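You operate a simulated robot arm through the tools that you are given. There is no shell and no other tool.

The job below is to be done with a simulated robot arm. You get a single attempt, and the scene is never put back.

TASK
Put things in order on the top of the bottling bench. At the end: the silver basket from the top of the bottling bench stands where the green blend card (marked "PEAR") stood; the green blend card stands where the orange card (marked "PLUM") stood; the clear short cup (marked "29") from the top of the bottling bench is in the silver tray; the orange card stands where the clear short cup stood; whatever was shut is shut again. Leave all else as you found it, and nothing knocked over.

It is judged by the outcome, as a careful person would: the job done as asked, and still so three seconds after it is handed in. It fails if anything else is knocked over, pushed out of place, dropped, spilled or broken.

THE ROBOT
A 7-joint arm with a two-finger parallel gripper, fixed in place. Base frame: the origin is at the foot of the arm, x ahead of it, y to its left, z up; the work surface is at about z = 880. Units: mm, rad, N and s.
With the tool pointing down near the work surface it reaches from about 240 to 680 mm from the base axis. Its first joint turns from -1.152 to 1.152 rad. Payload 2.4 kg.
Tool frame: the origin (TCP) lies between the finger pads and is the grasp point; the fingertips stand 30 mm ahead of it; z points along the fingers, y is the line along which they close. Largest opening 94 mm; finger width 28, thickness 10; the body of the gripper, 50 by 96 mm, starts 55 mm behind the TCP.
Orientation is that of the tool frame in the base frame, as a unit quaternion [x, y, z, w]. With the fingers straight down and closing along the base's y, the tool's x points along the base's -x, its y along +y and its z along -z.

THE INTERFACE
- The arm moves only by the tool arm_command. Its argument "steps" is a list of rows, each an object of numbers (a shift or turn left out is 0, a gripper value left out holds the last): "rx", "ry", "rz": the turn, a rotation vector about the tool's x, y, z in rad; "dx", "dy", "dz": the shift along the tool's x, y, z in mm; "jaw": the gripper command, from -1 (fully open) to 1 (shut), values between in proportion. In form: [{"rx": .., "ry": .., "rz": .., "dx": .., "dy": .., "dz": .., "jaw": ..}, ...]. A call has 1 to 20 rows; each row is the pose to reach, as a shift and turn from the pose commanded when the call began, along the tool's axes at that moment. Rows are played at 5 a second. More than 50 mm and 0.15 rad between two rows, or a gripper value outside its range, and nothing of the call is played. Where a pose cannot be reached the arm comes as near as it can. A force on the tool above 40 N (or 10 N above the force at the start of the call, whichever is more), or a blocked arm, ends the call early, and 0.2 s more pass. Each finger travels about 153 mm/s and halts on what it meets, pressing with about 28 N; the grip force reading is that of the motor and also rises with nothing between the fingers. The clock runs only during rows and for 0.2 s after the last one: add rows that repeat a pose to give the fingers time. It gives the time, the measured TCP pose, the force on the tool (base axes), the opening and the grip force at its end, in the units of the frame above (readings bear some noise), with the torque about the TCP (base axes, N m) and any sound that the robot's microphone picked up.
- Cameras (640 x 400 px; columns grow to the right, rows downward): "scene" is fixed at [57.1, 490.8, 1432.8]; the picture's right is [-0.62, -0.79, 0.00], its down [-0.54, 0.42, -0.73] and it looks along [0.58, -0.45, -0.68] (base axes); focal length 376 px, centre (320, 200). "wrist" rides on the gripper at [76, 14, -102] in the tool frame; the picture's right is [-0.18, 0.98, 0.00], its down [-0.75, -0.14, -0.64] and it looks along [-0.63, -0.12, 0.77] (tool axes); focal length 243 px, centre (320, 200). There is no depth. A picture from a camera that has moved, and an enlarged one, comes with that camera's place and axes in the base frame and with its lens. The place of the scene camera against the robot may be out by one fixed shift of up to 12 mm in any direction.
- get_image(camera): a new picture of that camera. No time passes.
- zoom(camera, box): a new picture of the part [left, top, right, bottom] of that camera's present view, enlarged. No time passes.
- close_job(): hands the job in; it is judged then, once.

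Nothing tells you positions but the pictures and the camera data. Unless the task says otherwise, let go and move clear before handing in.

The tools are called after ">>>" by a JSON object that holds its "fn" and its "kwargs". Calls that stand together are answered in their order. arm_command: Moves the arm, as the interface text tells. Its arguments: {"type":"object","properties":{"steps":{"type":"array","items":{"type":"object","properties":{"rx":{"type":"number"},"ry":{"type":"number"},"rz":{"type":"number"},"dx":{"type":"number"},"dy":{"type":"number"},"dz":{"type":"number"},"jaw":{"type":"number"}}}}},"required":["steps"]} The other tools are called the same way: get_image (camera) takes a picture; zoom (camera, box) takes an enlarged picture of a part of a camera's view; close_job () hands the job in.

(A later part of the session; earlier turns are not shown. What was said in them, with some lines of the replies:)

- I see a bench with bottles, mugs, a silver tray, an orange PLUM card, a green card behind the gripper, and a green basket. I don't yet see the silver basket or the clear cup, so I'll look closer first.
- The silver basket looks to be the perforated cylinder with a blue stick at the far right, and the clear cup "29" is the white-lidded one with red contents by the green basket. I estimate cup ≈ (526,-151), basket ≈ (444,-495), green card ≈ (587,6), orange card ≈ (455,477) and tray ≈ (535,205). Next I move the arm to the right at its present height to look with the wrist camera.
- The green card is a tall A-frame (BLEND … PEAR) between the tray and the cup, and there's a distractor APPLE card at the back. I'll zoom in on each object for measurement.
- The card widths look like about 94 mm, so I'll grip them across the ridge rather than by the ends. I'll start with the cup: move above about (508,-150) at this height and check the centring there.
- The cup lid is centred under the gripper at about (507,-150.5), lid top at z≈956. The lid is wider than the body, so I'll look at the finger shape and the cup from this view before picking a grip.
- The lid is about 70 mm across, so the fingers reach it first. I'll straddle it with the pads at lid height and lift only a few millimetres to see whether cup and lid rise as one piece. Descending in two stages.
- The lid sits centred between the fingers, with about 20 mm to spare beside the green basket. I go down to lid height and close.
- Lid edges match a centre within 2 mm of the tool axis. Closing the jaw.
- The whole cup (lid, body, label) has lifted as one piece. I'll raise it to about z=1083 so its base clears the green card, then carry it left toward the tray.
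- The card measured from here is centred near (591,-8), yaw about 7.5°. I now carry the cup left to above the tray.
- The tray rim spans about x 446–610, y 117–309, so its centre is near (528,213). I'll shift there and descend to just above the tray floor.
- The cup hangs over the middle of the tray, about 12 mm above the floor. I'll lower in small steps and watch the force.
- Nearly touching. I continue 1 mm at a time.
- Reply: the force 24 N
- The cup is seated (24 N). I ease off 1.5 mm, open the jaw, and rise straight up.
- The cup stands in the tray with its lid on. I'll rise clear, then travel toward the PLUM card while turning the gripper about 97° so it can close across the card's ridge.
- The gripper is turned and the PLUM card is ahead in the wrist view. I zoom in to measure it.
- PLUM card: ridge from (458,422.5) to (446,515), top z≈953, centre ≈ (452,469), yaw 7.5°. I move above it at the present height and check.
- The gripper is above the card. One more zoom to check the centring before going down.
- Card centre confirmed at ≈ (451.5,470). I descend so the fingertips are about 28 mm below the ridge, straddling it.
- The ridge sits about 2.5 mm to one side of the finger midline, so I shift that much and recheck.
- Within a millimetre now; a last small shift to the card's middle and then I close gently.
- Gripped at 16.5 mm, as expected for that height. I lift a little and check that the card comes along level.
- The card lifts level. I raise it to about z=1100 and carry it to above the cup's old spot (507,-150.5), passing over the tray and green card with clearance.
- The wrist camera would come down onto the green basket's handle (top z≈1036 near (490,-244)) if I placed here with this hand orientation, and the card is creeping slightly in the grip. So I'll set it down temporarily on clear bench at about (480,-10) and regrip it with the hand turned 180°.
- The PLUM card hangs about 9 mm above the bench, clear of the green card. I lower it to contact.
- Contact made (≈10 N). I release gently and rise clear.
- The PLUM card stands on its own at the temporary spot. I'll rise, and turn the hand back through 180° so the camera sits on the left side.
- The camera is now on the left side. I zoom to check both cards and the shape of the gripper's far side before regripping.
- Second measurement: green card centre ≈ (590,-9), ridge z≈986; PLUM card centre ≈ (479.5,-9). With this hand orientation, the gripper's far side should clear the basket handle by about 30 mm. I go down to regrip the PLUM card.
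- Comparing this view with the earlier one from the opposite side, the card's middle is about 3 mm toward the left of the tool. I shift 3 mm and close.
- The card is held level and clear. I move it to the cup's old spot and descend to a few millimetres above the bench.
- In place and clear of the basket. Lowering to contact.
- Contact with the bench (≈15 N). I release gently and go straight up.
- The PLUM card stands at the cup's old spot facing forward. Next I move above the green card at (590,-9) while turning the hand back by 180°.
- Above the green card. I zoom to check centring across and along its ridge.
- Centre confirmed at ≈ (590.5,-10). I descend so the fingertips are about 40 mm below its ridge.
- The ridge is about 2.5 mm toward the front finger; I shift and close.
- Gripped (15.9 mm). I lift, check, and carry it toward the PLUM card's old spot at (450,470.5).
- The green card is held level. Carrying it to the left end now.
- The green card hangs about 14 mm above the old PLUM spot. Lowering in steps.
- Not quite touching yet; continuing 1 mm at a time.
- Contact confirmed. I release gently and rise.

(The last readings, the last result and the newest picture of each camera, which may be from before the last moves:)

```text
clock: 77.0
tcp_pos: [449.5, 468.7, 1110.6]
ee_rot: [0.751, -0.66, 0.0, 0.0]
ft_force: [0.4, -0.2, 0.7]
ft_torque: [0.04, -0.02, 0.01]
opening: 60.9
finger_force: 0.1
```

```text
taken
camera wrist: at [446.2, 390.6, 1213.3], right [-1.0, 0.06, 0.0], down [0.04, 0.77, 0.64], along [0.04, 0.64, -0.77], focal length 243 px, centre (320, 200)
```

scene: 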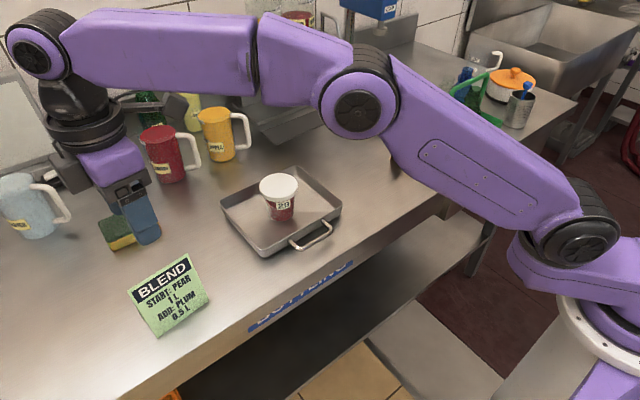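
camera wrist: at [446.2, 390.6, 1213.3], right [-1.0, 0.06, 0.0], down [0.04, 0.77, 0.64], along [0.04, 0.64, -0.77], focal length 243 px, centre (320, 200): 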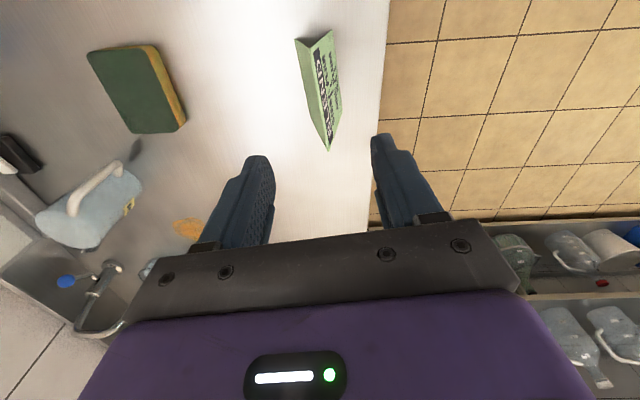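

The green card stands at the old PLUM spot. Now for the silver basket: I travel right at this height while turning the hand back to its first orientation.

>>> {"fn": "arm_command", "kwargs": {"steps": [{"dx": 37.5, "dy": 6.2, "rz": 0.1133, "jaw": -1}, {"dx": 75, "dy": 12.4, "rz": 0.2267, "jaw": -1}, {"dx": 112.5, "dy": 18.7, "rz": 0.34, "jaw": -1}, {"dx": 150, "dy": 24.9, "rz": 0.4533, "jaw": -1}, {"dx": 187.5, "dy": 31.1, "rz": 0.5667, "jaw": -1}, {"dx": 225, "dy": 37.3, "rz": 0.68, "jaw": -1}, {"dx": 262.5, "dy": 43.5, "rz": 0.7933, "jaw": -1}, {"dx": 300, "dy": 49.8, "rz": 0.9067, "jaw": -1}, {"dx": 337.5, "dy": 56, "rz": 1.02, "jaw": -1}, {"dx": 375, "dy": 62.2, "rz": 1.1333, "jaw": -1}, {"dx": 412.5, "dy": 68.4, "rz": 1.2467, "jaw": -1}, {"dx": 450, "dy": 74.6, "rz": 1.36, "jaw": -1}, {"dx": 487.5, "dy": 80.9, "rz": 1.4733, "jaw": -1}, {"dx": 525, "dy": 87.1, "rz": 1.5867, "jaw": -1}, {"dx": 563.2, "dy": 93.3, "rz": 1.7, "jaw": -1}, {"dx": 563.2, "dy": 93.3, "rz": 1.7, "jaw": -1}]}}

>>> {"fn": "get_image", "kwargs": {"camera": "scene"}}

>>> {"fn": "get_image", "kwargs": {"camera": "wrist"}}

```text
clock: 80.4
tcp_pos: [431.0, -102.3, 1110.0]
ee_rot: [0.0, 1.0, 0.0, 0.0]
ft_force: [0.4, -0.6, -0.1]
ft_torque: [0.02, 0.02, -0.03]
opening: 93.9
finger_force: 0.1
```

```text
taken
```

scene: 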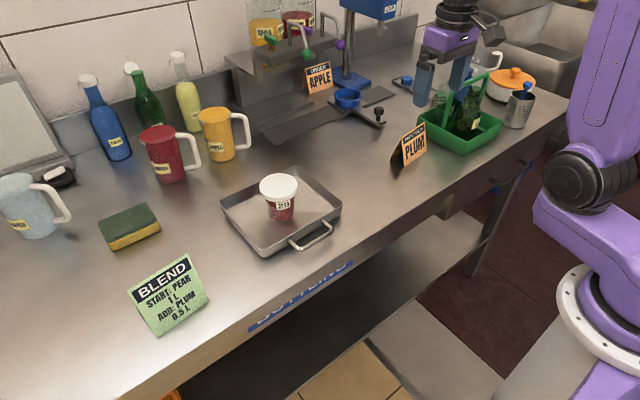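

```text
taken
camera wrist: at [355.8, -88.2, 1214.5], right [0.19, 0.98, 0.0], down [0.75, -0.14, 0.64], along [0.63, -0.12, -0.77], focal length 243 px, centre (320, 200)
```

wrist: 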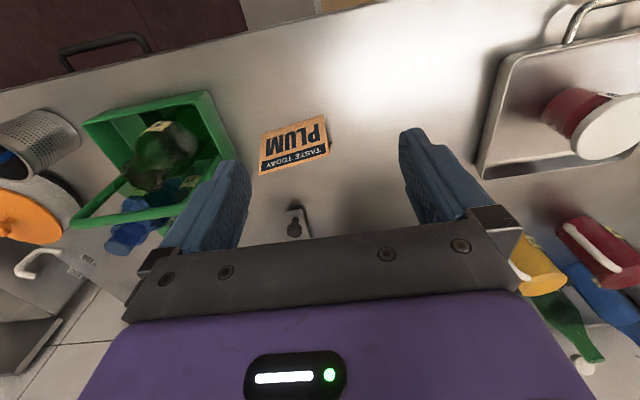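

Everything placed so far looks right. I continue right to view the silver basket from closer.

>>> {"fn": "arm_command", "kwargs": {"steps": [{"dx": 6, "dy": -37}, {"dx": 12, "dy": -75}, {"dx": 19, "dy": -112}, {"dx": 25, "dy": -150}, {"dx": 31, "dy": -187}, {"dx": 37, "dy": -225}, {"dx": 44, "dy": -262}, {"dx": 50, "dy": -300}, {"dx": 50, "dy": -300}]}}

>>> {"fn": "get_image", "kwargs": {"camera": "wrist"}}

>>> {"fn": "get_image", "kwargs": {"camera": "scene"}}

```text
clock: 82.4
tcp_pos: [378.8, -401.6, 1108.9]
ee_rot: [-0.001, 1.0, 0.001, 0.001]
ft_force: [-0.8, -0.2, -0.6]
ft_torque: [-0.03, 0.04, -0.02]
opening: 94.2
finger_force: 0.1
```

```text
taken
camera wrist: at [304.5, -387.7, 1212.4], right [0.18, 0.98, 0.0], down [0.75, -0.14, 0.64], along [0.63, -0.12, -0.77], focal length 243 px, centre (320, 200)
```

wrist: 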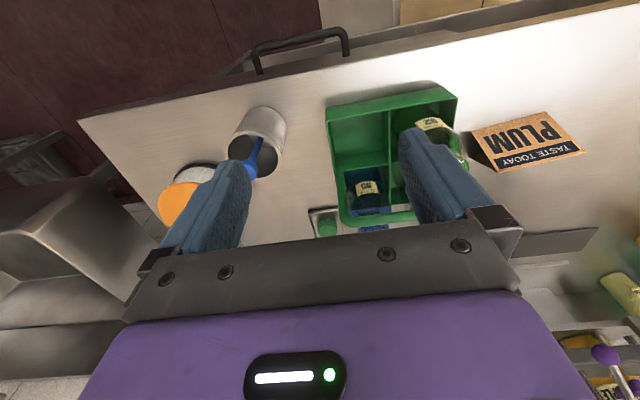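

```text
taken
```

scene: 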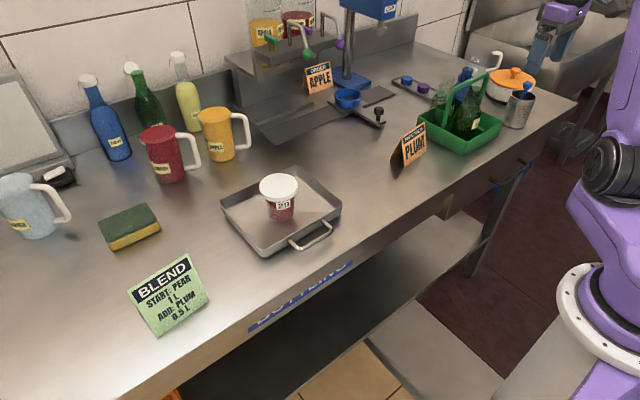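

The basket is in view with a blue brush in it, handle leaning to the left of the view. I zoom for measurement.

>>> {"fn": "zoom", "kwargs": {"camera": "wrist", "box": [150, 90, 330, 230]}}

>>> {"fn": "zoom", "kwargs": {"camera": "scene", "box": [470, 50, 580, 140]}}

```text
2.86 times, centred on (240, 160) of wrist
camera zoom: at [304.5, -387.7, 1212.4], right [0.18, 0.98, 0.0], down [0.75, -0.14, 0.64], along [0.63, -0.12, -0.77], focal length 693 px, centre (549, 314)
```

zoom: 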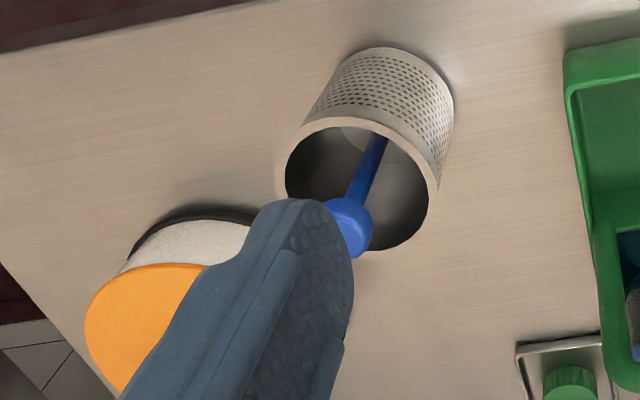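

```text
4.44 times, centred on (525, 95) of scene
camera zoom: at [57.1, 490.8, 1432.8], right [-0.62, -0.79, 0.0], down [-0.54, 0.42, -0.73], along [0.58, -0.45, -0.68], focal length 1671 px, centre (-591, 667)
```

zoom: 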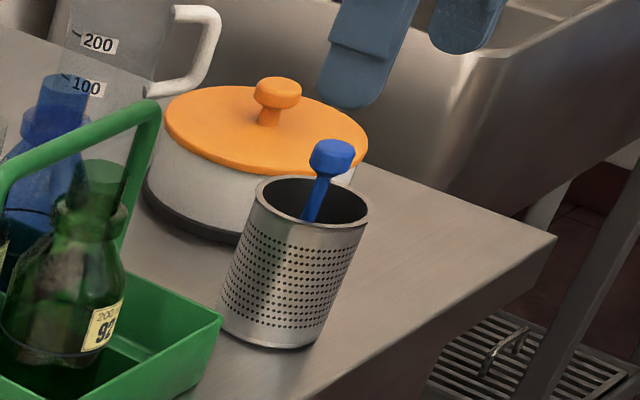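

The basket is centred near (431.5,-491), rim z≈960, diameter ≈ 65 mm; the blue brush knob stands near its axis with its top around z≈1003. I move above it, and re-measure the knob height before descending.

>>> {"fn": "arm_command", "kwargs": {"steps": [{"dx": -17, "dy": -30}, {"dx": -34, "dy": -60}, {"dx": -51.5, "dy": -91}, {"dx": -51.5, "dy": -91}]}}

>>> {"fn": "get_image", "kwargs": {"camera": "wrist"}}

>>> {"fn": "zoom", "kwargs": {"camera": "wrist", "box": [260, 30, 380, 170]}}

>>> {"fn": "zoom", "kwargs": {"camera": "scene", "box": [460, 0, 640, 140]}}

```text
clock: 83.4
tcp_pos: [431.3, -491.8, 1110.4]
ee_rot: [0.0, 1.0, 0.0, 0.0]
ft_force: [-0.1, -0.1, 0.1]
ft_torque: [0.02, -0.01, 0.01]
opening: 93.9
finger_force: 0.1
```

```text
taken
camera wrist: at [355.7, -478.8, 1213.0], right [0.18, 0.98, 0.0], down [0.75, -0.14, 0.64], along [0.63, -0.12, -0.77], focal length 243 px, centre (320, 200)
```

wrist: 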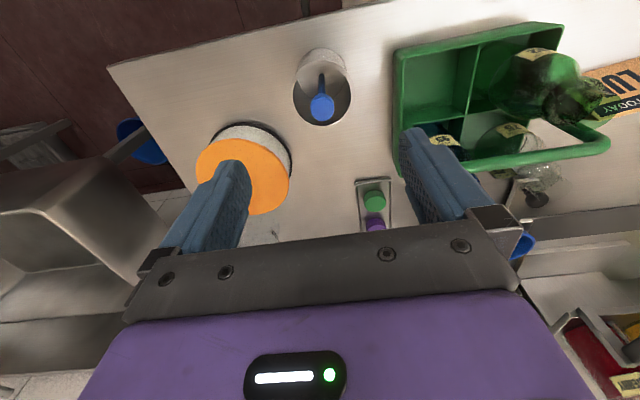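

```text
2.86 times, centred on (320, 100) of wrist
camera zoom: at [355.7, -478.8, 1213.0], right [0.18, 0.98, 0.0], down [0.75, -0.14, 0.64], along [0.63, -0.12, -0.77], focal length 693 px, centre (320, 486)
```

zoom: 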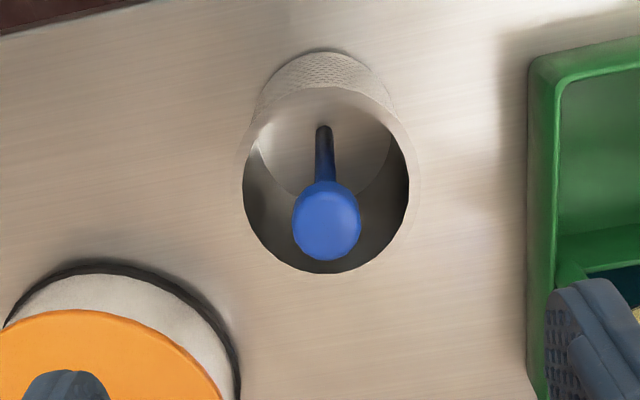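

```text
2.86 times, centred on (550, 70) of scene
camera zoom: at [57.1, 490.8, 1432.8], right [-0.62, -0.79, 0.0], down [-0.54, 0.42, -0.73], along [0.58, -0.45, -0.68], focal length 1074 px, centre (-337, 571)
```

zoom: 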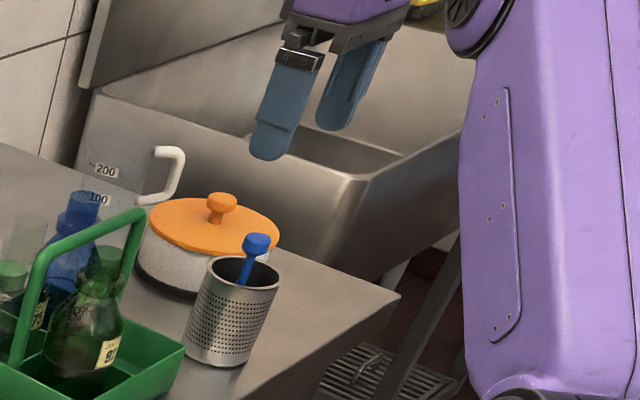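

Refined: rim centre ≈ (428.5,-488.8), rim z≈962, knob top ≈ 995, so a grip at TCP z≈962 leaves about 20 mm above the knob. I shift and descend partway, then check.

>>> {"fn": "arm_command", "kwargs": {"steps": [{"dx": 3, "dy": 2.2, "dz": 15}, {"dx": 3, "dy": 2.2, "dz": 45}, {"dx": 3, "dy": 2.2, "dz": 75}, {"dx": 3, "dy": 2.2, "dz": 95}, {"dx": 3, "dy": 2.2, "dz": 95}]}}

>>> {"fn": "get_image", "kwargs": {"camera": "wrist"}}

>>> {"fn": "zoom", "kwargs": {"camera": "scene", "box": [460, 20, 620, 140]}}

```text
clock: 84.6
tcp_pos: [427.1, -490.6, 1015.5]
ee_rot: [0.0, 1.0, 0.0, 0.001]
ft_force: [-0.1, 0.0, -0.6]
ft_torque: [-0.02, -0.01, 0.0]
opening: 94.2
finger_force: 0.1
```

```text
taken
camera wrist: at [352.7, -477.2, 1118.3], right [0.18, 0.98, 0.0], down [0.75, -0.14, 0.64], along [0.63, -0.12, -0.77], focal length 243 px, centre (320, 200)
```

wrist: 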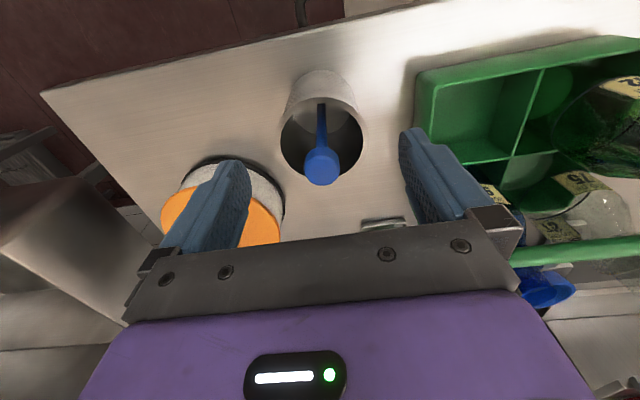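

```text
3.33 times, centred on (540, 80) of scene
camera zoom: at [57.1, 490.8, 1432.8], right [-0.62, -0.79, 0.0], down [-0.54, 0.42, -0.73], along [0.58, -0.45, -0.68], focal length 1254 px, centre (-413, 600)
```

zoom: 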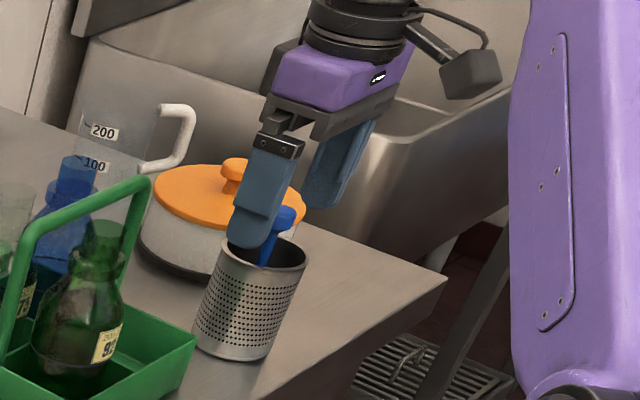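

I zoom the wrist view to measure the rim centring precisely.

>>> {"fn": "zoom", "kwargs": {"camera": "wrist", "box": [250, 60, 390, 200]}}

```text
2.86 times, centred on (320, 130) of wrist
camera zoom: at [352.7, -477.2, 1118.3], right [0.18, 0.98, 0.0], down [0.75, -0.14, 0.64], along [0.63, -0.12, -0.77], focal length 693 px, centre (320, 400)
```

zoom: 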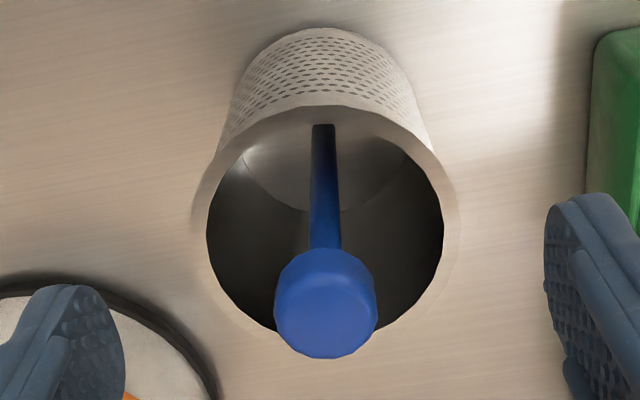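

Rim is centred fore-aft, 1 mm off sideways; the knob top is safely below the palm height. I descend to the grip height and close.

>>> {"fn": "arm_command", "kwargs": {"steps": [{"dy": 1.2, "dz": 15}, {"dy": 1.2, "dz": 30}, {"dy": 1.2, "dz": 43}, {"dy": 1.2, "dz": 53}, {"dy": 1.2, "dz": 53}]}}

>>> {"fn": "get_image", "kwargs": {"camera": "wrist"}}

>>> {"fn": "zoom", "kwargs": {"camera": "scene", "box": [450, 40, 590, 150]}}

```text
clock: 85.8
tcp_pos: [426.8, -490.1, 962.7]
ee_rot: [0.0, 1.0, 0.0, 0.0]
ft_force: [-0.2, 0.4, -0.6]
ft_torque: [-0.03, -0.01, 0.02]
opening: 94.0
finger_force: 0.1
```

```text
taken
camera wrist: at [353.1, -475.5, 1065.6], right [0.18, 0.98, 0.0], down [0.75, -0.14, 0.64], along [0.63, -0.12, -0.77], focal length 243 px, centre (320, 200)
```

wrist: 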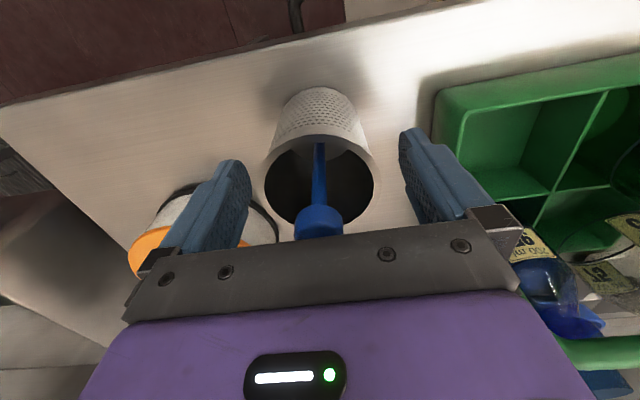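

```text
3.64 times, centred on (520, 95) of scene
camera zoom: at [57.1, 490.8, 1432.8], right [-0.62, -0.79, 0.0], down [-0.54, 0.42, -0.73], along [0.58, -0.45, -0.68], focal length 1368 px, centre (-407, 582)
```

zoom: 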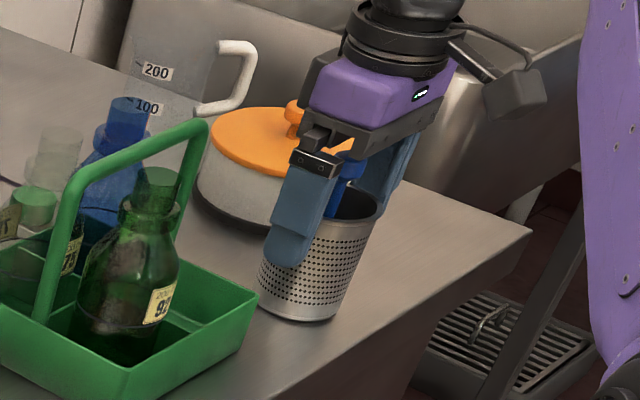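

Well seated around the basket with no contact force. Closing gently, then lifting a few millimetres.

>>> {"fn": "arm_command", "kwargs": {"steps": [{"jaw": -0.6}, {"jaw": -0.2}, {"jaw": 0.2}, {"jaw": 1}, {"jaw": 1}, {"jaw": 1}]}}

>>> {"fn": "arm_command", "kwargs": {"steps": [{"dz": -3, "jaw": 1}, {"dz": -8, "jaw": 1}, {"dz": -12, "jaw": 1}, {"dz": -12, "jaw": 1}]}}

>>> {"fn": "get_image", "kwargs": {"camera": "wrist"}}

>>> {"fn": "zoom", "kwargs": {"camera": "scene", "box": [450, 40, 590, 150]}}

```text
clock: 87.2
tcp_pos: [427.3, -488.3, 961.6]
ee_rot: [0.0, 1.0, 0.0, -0.001]
ft_force: [-0.7, 0.7, -0.3]
ft_torque: [-0.02, -0.02, 0.03]
opening: 61.1
finger_force: 28.1
```

```text
clock: 88.2
tcp_pos: [427.9, -488.9, 974.9]
ee_rot: [0.0, 1.0, 0.0, 0.0]
ft_force: [0.8, 0.1, -0.3]
ft_torque: [0.01, -0.02, 0.01]
opening: 61.2
finger_force: 27.8
```

```text
taken
camera wrist: at [353.0, -475.6, 1077.8], right [0.18, 0.98, 0.0], down [0.75, -0.14, 0.64], along [0.63, -0.12, -0.77], focal length 243 px, centre (320, 200)
```

wrist: 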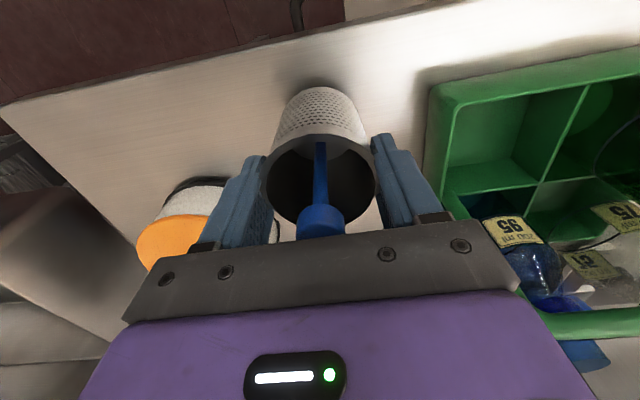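

```text
3.64 times, centred on (520, 95) of scene
camera zoom: at [57.1, 490.8, 1432.8], right [-0.62, -0.79, 0.0], down [-0.54, 0.42, -0.73], along [0.58, -0.45, -0.68], focal length 1368 px, centre (-407, 582)
```

zoom: 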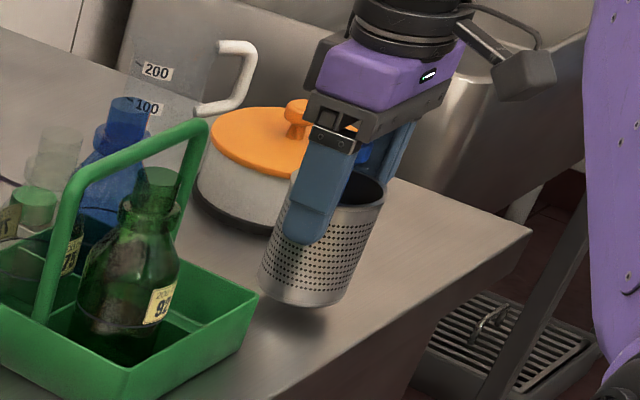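

The basket and brush lift cleanly. I raise it and route it along the front edge of the bench (x≈340) so it stays well clear of the green basket's bottles and handle.

>>> {"fn": "arm_command", "kwargs": {"steps": [{"dz": -15, "jaw": 1}, {"dz": -40, "jaw": 1}, {"dz": -70, "jaw": 1}, {"dz": -100, "jaw": 1}, {"dz": -130, "jaw": 1}, {"dz": -146, "jaw": 1}, {"dz": -146, "jaw": 1}]}}

>>> {"fn": "get_image", "kwargs": {"camera": "scene"}}

```text
clock: 89.8
tcp_pos: [428.9, -487.7, 1119.7]
ee_rot: [0.001, 1.0, 0.0, 0.001]
ft_force: [-0.4, 0.4, -1.0]
ft_torque: [0.0, -0.01, -0.03]
opening: 61.4
finger_force: 28.1
```

```text
taken
```

scene: 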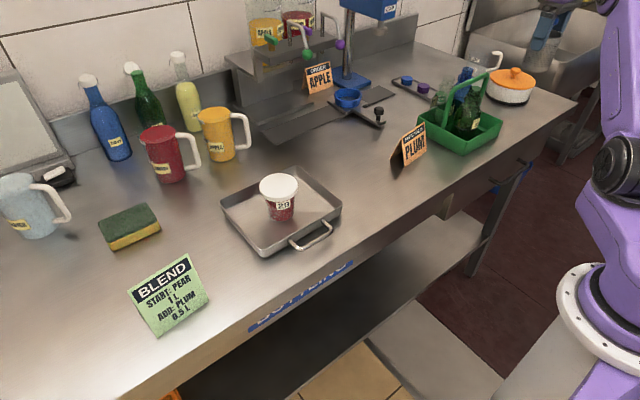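

>>> {"fn": "arm_command", "kwargs": {"steps": [{"dx": 10, "dy": 12, "jaw": 1}, {"dx": 30, "dy": 36, "jaw": 1}, {"dx": 52, "dy": 63, "jaw": 1}, {"dx": 74, "dy": 90, "jaw": 1}, {"dx": 86, "dy": 118, "jaw": 1}, {"dx": 88.5, "dy": 152, "jaw": 1}, {"dx": 88.5, "dy": 188, "jaw": 1}, {"dx": 88.5, "dy": 224, "jaw": 1}, {"dx": 88.5, "dy": 260, "jaw": 1}, {"dx": 88.5, "dy": 296, "jaw": 1}, {"dx": 88.5, "dy": 332, "jaw": 1}, {"dx": 88.5, "dy": 365, "jaw": 1}, {"dx": 86, "dy": 395, "jaw": 1}, {"dx": 76, "dy": 418, "jaw": 1}, {"dx": 60, "dy": 432, "jaw": 1}, {"dx": 45, "dy": 440, "jaw": 1}, {"dx": 38.5, "dy": 442, "jaw": 1}, {"dx": 38.5, "dy": 442, "jaw": 1}]}}

>>> {"fn": "get_image", "kwargs": {"camera": "scene"}}

>>> {"fn": "get_image", "kwargs": {"camera": "wrist"}}

```text
clock: 93.6
tcp_pos: [390.2, -46.3, 1121.2]
ee_rot: [-0.001, 1.0, 0.0, 0.0]
ft_force: [-0.3, 0.1, -1.5]
ft_torque: [-0.02, 0.02, 0.01]
opening: 61.5
finger_force: 27.9
```

```text
taken
```

scene: 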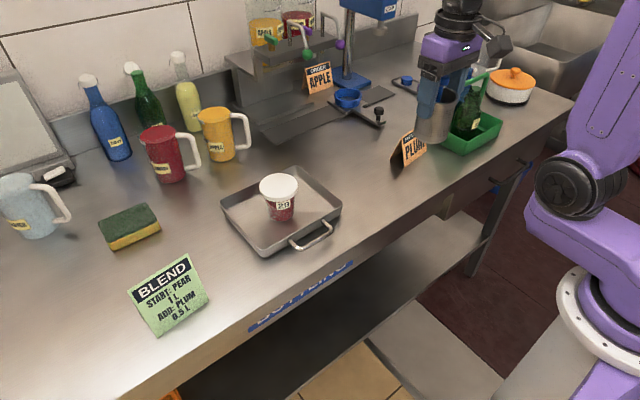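

```text
taken
camera wrist: at [314.7, -32.7, 1223.6], right [0.18, 0.98, 0.0], down [0.75, -0.14, 0.64], along [0.63, -0.12, -0.77], focal length 243 px, centre (320, 200)
```

wrist: 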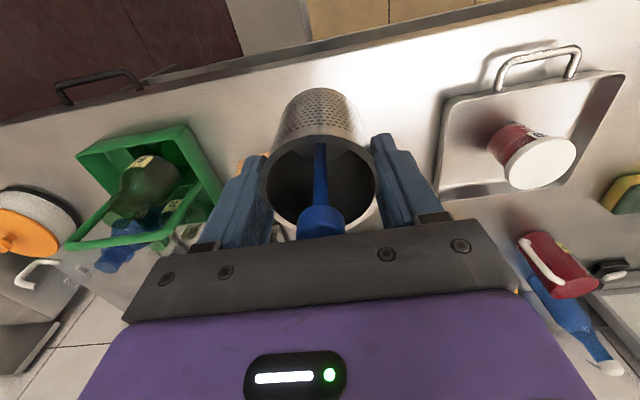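

The basket is carried safely past. Now forward to above the green card's old spot (589,-10.5), and down to about 10 mm above the bench.

>>> {"fn": "arm_command", "kwargs": {"steps": [{"dx": -12, "dy": 2.1, "jaw": 1}, {"dx": -40, "dy": 7, "jaw": 1}, {"dx": -75, "dy": 13.2, "jaw": 1}, {"dx": -110, "dy": 19.4, "jaw": 1}, {"dx": -145, "dy": 25.6, "jaw": 1}, {"dx": -175, "dy": 30.9, "jaw": 1}, {"dx": -192, "dy": 33.9, "jaw": 1}, {"dx": -199, "dy": 35.1, "jaw": 1}, {"dx": -199, "dy": 35.1, "jaw": 1}]}}

>>> {"fn": "arm_command", "kwargs": {"steps": [{"dz": 15, "jaw": 1}, {"dz": 45, "jaw": 1}, {"dz": 75, "jaw": 1}, {"dz": 105, "jaw": 1}, {"dz": 130, "jaw": 1}, {"dz": 147, "jaw": 1}, {"dz": 147, "jaw": 1}]}}

>>> {"fn": "zoom", "kwargs": {"camera": "scene", "box": [280, 60, 440, 200]}}

>>> {"fn": "get_image", "kwargs": {"camera": "wrist"}}

```text
clock: 95.6
tcp_pos: [590.0, -11.6, 1121.4]
ee_rot: [0.0, 1.0, 0.0, 0.0]
ft_force: [-0.4, -0.7, -0.5]
ft_torque: [-0.01, -0.01, 0.02]
opening: 61.4
finger_force: 28.5
```

```text
clock: 97.2
tcp_pos: [589.1, -13.0, 972.3]
ee_rot: [0.0, 1.0, -0.001, 0.001]
ft_force: [1.2, 0.0, -1.6]
ft_torque: [0.0, -0.01, 0.0]
opening: 61.3
finger_force: 28.0
```

```text
2.86 times, centred on (360, 130) of scene
camera zoom: at [57.1, 490.8, 1432.8], right [-0.62, -0.79, 0.0], down [-0.54, 0.42, -0.73], along [0.58, -0.45, -0.68], focal length 1074 px, centre (206, 400)
```

zoom: 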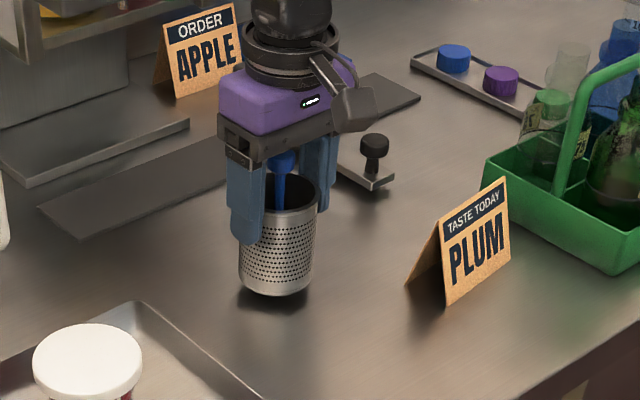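

```text
taken
camera wrist: at [513.1, 0.2, 1074.3], right [0.18, 0.98, 0.0], down [0.75, -0.14, 0.64], along [0.63, -0.12, -0.77], focal length 243 px, centre (320, 200)
```

wrist: 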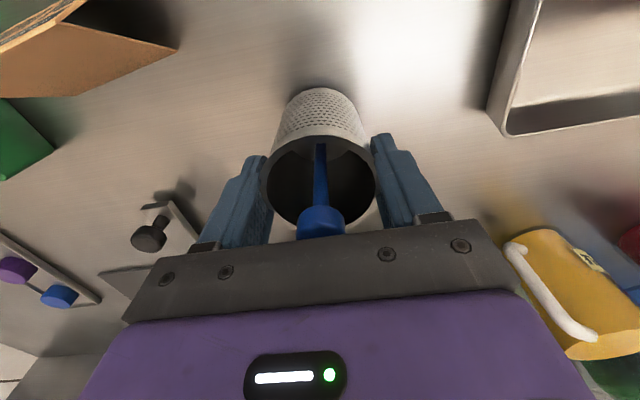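

The basket hangs about 10 mm above the old green-card spot. A 2 mm sideways correction, then I lower to contact.

>>> {"fn": "arm_command", "kwargs": {"steps": [{"dy": 1, "dz": 3, "jaw": 1}, {"dy": 2, "dz": 6, "jaw": 1}, {"dy": 2, "dz": 9, "jaw": 1}, {"dy": 2, "dz": 9, "jaw": 1}]}}

>>> {"fn": "arm_command", "kwargs": {"steps": [{"dz": 1, "jaw": 1}, {"dz": 2, "jaw": 1}, {"dz": 2, "jaw": 1}]}}

```text
clock: 98.2
tcp_pos: [589.1, -9.9, 963.6]
ee_rot: [0.0, 1.0, 0.001, 0.0]
ft_force: [-0.2, 0.1, -0.4]
ft_torque: [0.03, -0.01, 0.0]
opening: 61.6
finger_force: 27.7
```

```text
clock: 99.0
tcp_pos: [590.3, -9.6, 962.0]
ee_rot: [0.0, 1.0, 0.0, 0.001]
ft_force: [-1.8, -1.7, 8.0]
ft_torque: [-0.09, 0.14, -0.01]
opening: 61.2
finger_force: 28.6
```

Contact felt (≈8 N) at the expected height. I release gently.

>>> {"fn": "arm_command", "kwargs": {"steps": [{"dz": -0.3, "jaw": 0}, {"dz": -0.3, "jaw": -0.4}, {"dz": -0.3, "jaw": -0.7}, {"dz": -0.3, "jaw": -1}, {"dz": -0.3, "jaw": -1}]}}

>>> {"fn": "get_image", "kwargs": {"camera": "wrist"}}

>>> {"fn": "zoom", "kwargs": {"camera": "scene", "box": [280, 60, 440, 200]}}

```text
clock: 100.2
tcp_pos: [588.8, -9.5, 962.5]
ee_rot: [0.0, 1.0, 0.0, -0.001]
ft_force: [0.0, 0.2, 0.2]
ft_torque: [-0.01, 0.02, 0.02]
opening: 94.1
finger_force: 0.1
```

```text
taken
camera wrist: at [513.6, 4.3, 1065.7], right [0.18, 0.98, 0.0], down [0.75, -0.14, 0.64], along [0.63, -0.12, -0.77], focal length 243 px, centre (320, 200)
```

wrist: 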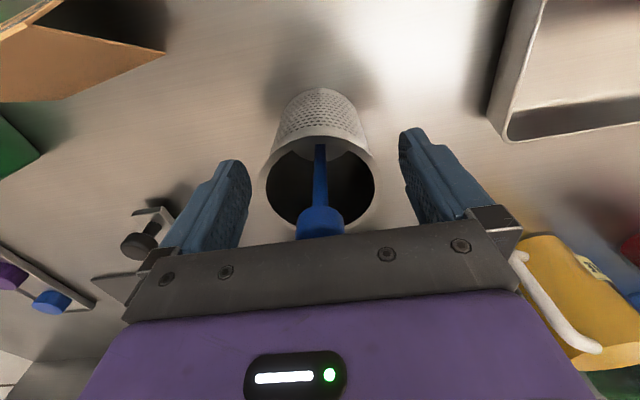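

```text
2.86 times, centred on (360, 130) of scene
camera zoom: at [57.1, 490.8, 1432.8], right [-0.62, -0.79, 0.0], down [-0.54, 0.42, -0.73], along [0.58, -0.45, -0.68], focal length 1074 px, centre (206, 400)
```

zoom: 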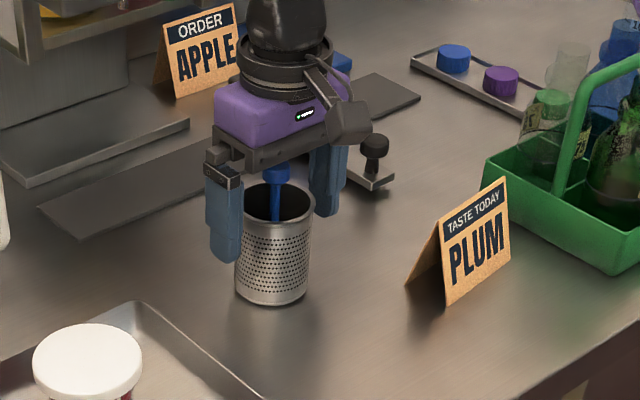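

The basket stands upright on the spot, brush still in it. I rise straight up and back away to the arm's starting position, then check everything.

>>> {"fn": "arm_command", "kwargs": {"steps": [{"dz": -15, "jaw": -1}, {"dz": -45, "jaw": -1}, {"dz": -85, "jaw": -1}, {"dz": -125, "jaw": -1}, {"dz": -147, "jaw": -1}, {"dx": 40, "dy": 5, "dz": -147, "jaw": -1}, {"dx": 80, "dy": 20, "dz": -147, "jaw": -1}, {"dx": 120, "dy": 45, "dz": -147, "jaw": -1}, {"dx": 150, "dy": 80, "dz": -147, "jaw": -1}, {"dx": 180, "dy": 115, "dz": -147, "jaw": -1}, {"dx": 195, "dy": 155, "dz": -147, "jaw": -1}, {"dx": 200, "dy": 195, "dz": -147, "jaw": -1}, {"dx": 200, "dy": 230, "dz": -147, "jaw": -1}, {"dx": 200, "dy": 230, "dz": -147, "jaw": -1}]}}

>>> {"fn": "get_image", "kwargs": {"camera": "scene"}}

>>> {"fn": "get_image", "kwargs": {"camera": "wrist"}}

>>> {"fn": "zoom", "kwargs": {"camera": "scene", "box": [120, 250, 240, 350]}}

>>> {"fn": "zoom", "kwargs": {"camera": "scene", "box": [300, 90, 460, 190]}}

```text
clock: 103.2
tcp_pos: [390.7, 220.4, 1108.6]
ee_rot: [-0.001, 1.0, 0.0, 0.0]
ft_force: [0.2, -0.2, -0.4]
ft_torque: [0.0, 0.0, -0.02]
opening: 94.1
finger_force: 0.0
```

```text
taken
```

scene: 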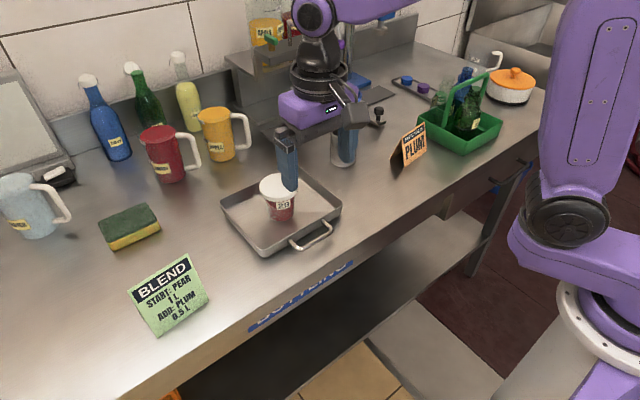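

```text
taken
camera wrist: at [314.5, 234.2, 1211.6], right [0.18, 0.98, 0.0], down [0.75, -0.14, 0.64], along [0.63, -0.12, -0.77], focal length 243 px, centre (320, 200)
```

wrist: 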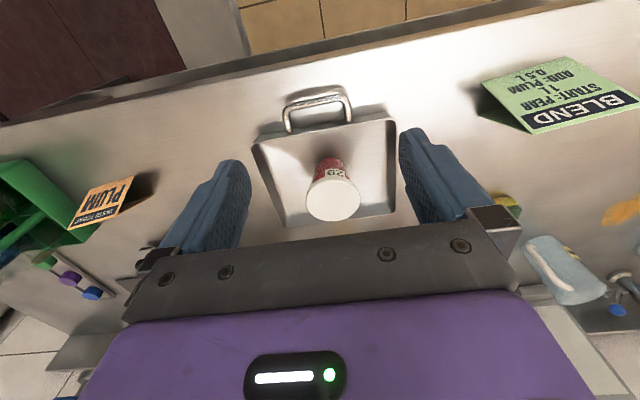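

```text
4.00 times, centred on (180, 300) of scene
camera zoom: at [57.1, 490.8, 1432.8], right [-0.62, -0.79, 0.0], down [-0.54, 0.42, -0.73], along [0.58, -0.45, -0.68], focal length 1504 px, centre (880, -200)
```

zoom: 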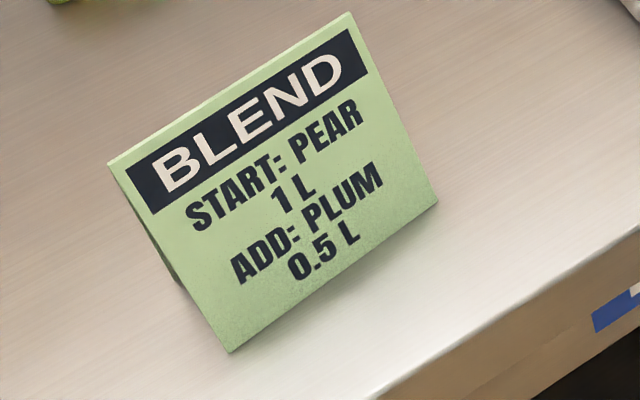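

```text
4.00 times, centred on (380, 140) of scene
camera zoom: at [57.1, 490.8, 1432.8], right [-0.62, -0.79, 0.0], down [-0.54, 0.42, -0.73], along [0.58, -0.45, -0.68], focal length 1504 px, centre (80, 440)
```

zoom: 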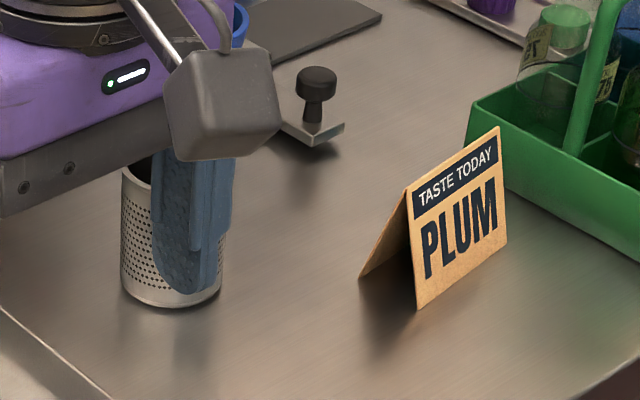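

The green card's corners land on the same pixels the PLUM card had, and the basket and PLUM card match their target spots. I compare the tray, green basket and pot with the first views before handing in.

>>> {"fn": "zoom", "kwargs": {"camera": "scene", "box": [200, 100, 440, 260]}}

>>> {"fn": "zoom", "kwargs": {"camera": "scene", "box": [380, 40, 560, 160]}}

>>> {"fn": "zoom", "kwargs": {"camera": "wrist", "box": [240, 80, 420, 240]}}

>>> {"fn": "zoom", "kwargs": {"camera": "scene", "box": [0, 40, 250, 260]}}

```text
2.50 times, centred on (320, 180) of scene
camera zoom: at [57.1, 490.8, 1432.8], right [-0.62, -0.79, 0.0], down [-0.54, 0.42, -0.73], along [0.58, -0.45, -0.68], focal length 940 px, centre (320, 250)
```

zoom: 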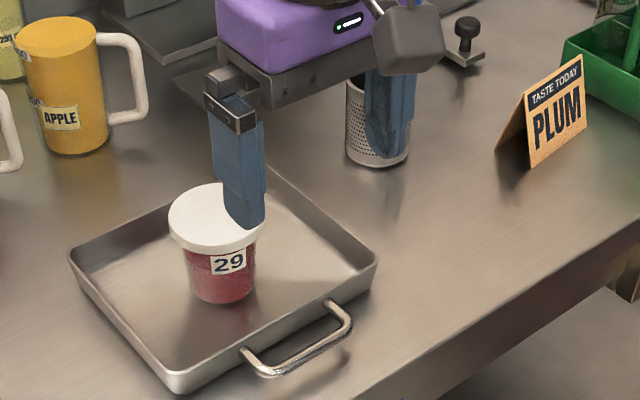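

```text
3.33 times, centred on (470, 100) of scene
camera zoom: at [57.1, 490.8, 1432.8], right [-0.62, -0.79, 0.0], down [-0.54, 0.42, -0.73], along [0.58, -0.45, -0.68], focal length 1254 px, centre (-180, 533)
```

zoom: 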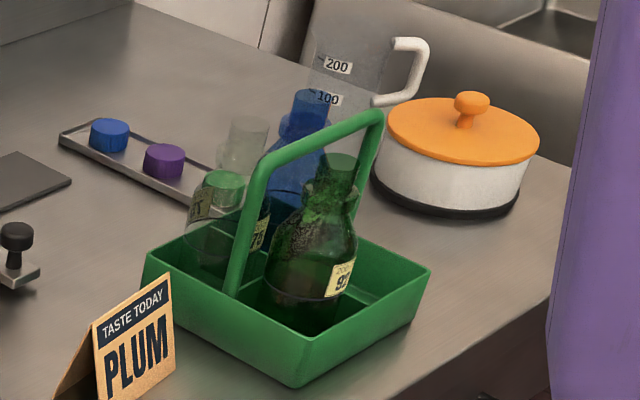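

```text
2.50 times, centred on (330, 160) of wrist
camera zoom: at [314.5, 234.2, 1211.6], right [0.18, 0.98, 0.0], down [0.75, -0.14, 0.64], along [0.63, -0.12, -0.77], focal length 606 px, centre (295, 300)
```

zoom: 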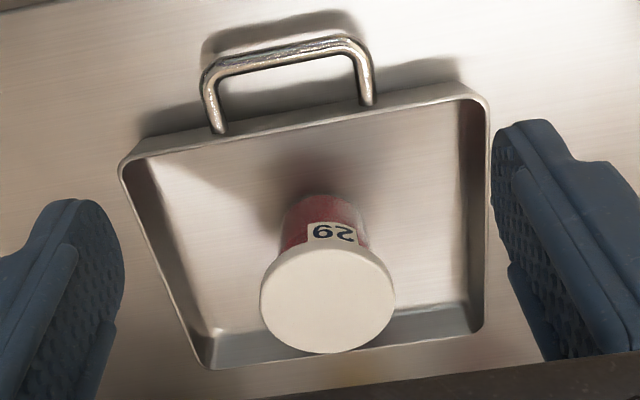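

```text
1.82 times, centred on (125, 150) of scene
camera zoom: at [57.1, 490.8, 1432.8], right [-0.62, -0.79, 0.0], down [-0.54, 0.42, -0.73], along [0.58, -0.45, -0.68], focal length 684 px, centre (674, 291)
```

zoom: 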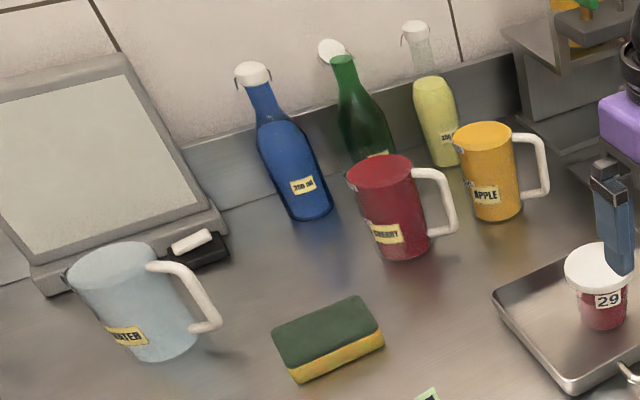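

Everything matches the request: the cup with its lid on is in the tray, the PLUM card is at the cup's spot, the green card is at the PLUM spot, and the basket with its brush is at the green card's spot. The tray, green basket, pot and other items look unmoved, and the arm is clear, so I hand the job in.

>>> {"fn": "close_job", "kwargs": {}}

```text
The job is handed in.
```

The bench is in order and the job is handed in. I checked the final layout against the first pictures, and the result of the judging has not come back to me.

- **Clear cup "29":** it stands near the middle of the silver tray, with its lid still on.
- **Orange PLUM card:** it stands where the cup was, within about 4 mm, facing forward as before. On the way I set it down once on clear bench and regripped it, because the wrist camera would have come down on the green basket's handle.
- **Green PEAR card:** it stands where the PLUM card was. Its base corners fall on practically the same picture points as the old card's.
- **Silver basket:** I took this to be the perforated cylinder with the blue brush. It stands where the green card was, with the brush still inside.

I opened nothing. The tray, green basket, pot, mugs and bottles look unmoved and nothing fell over. The arm is empty and back near its starting position.
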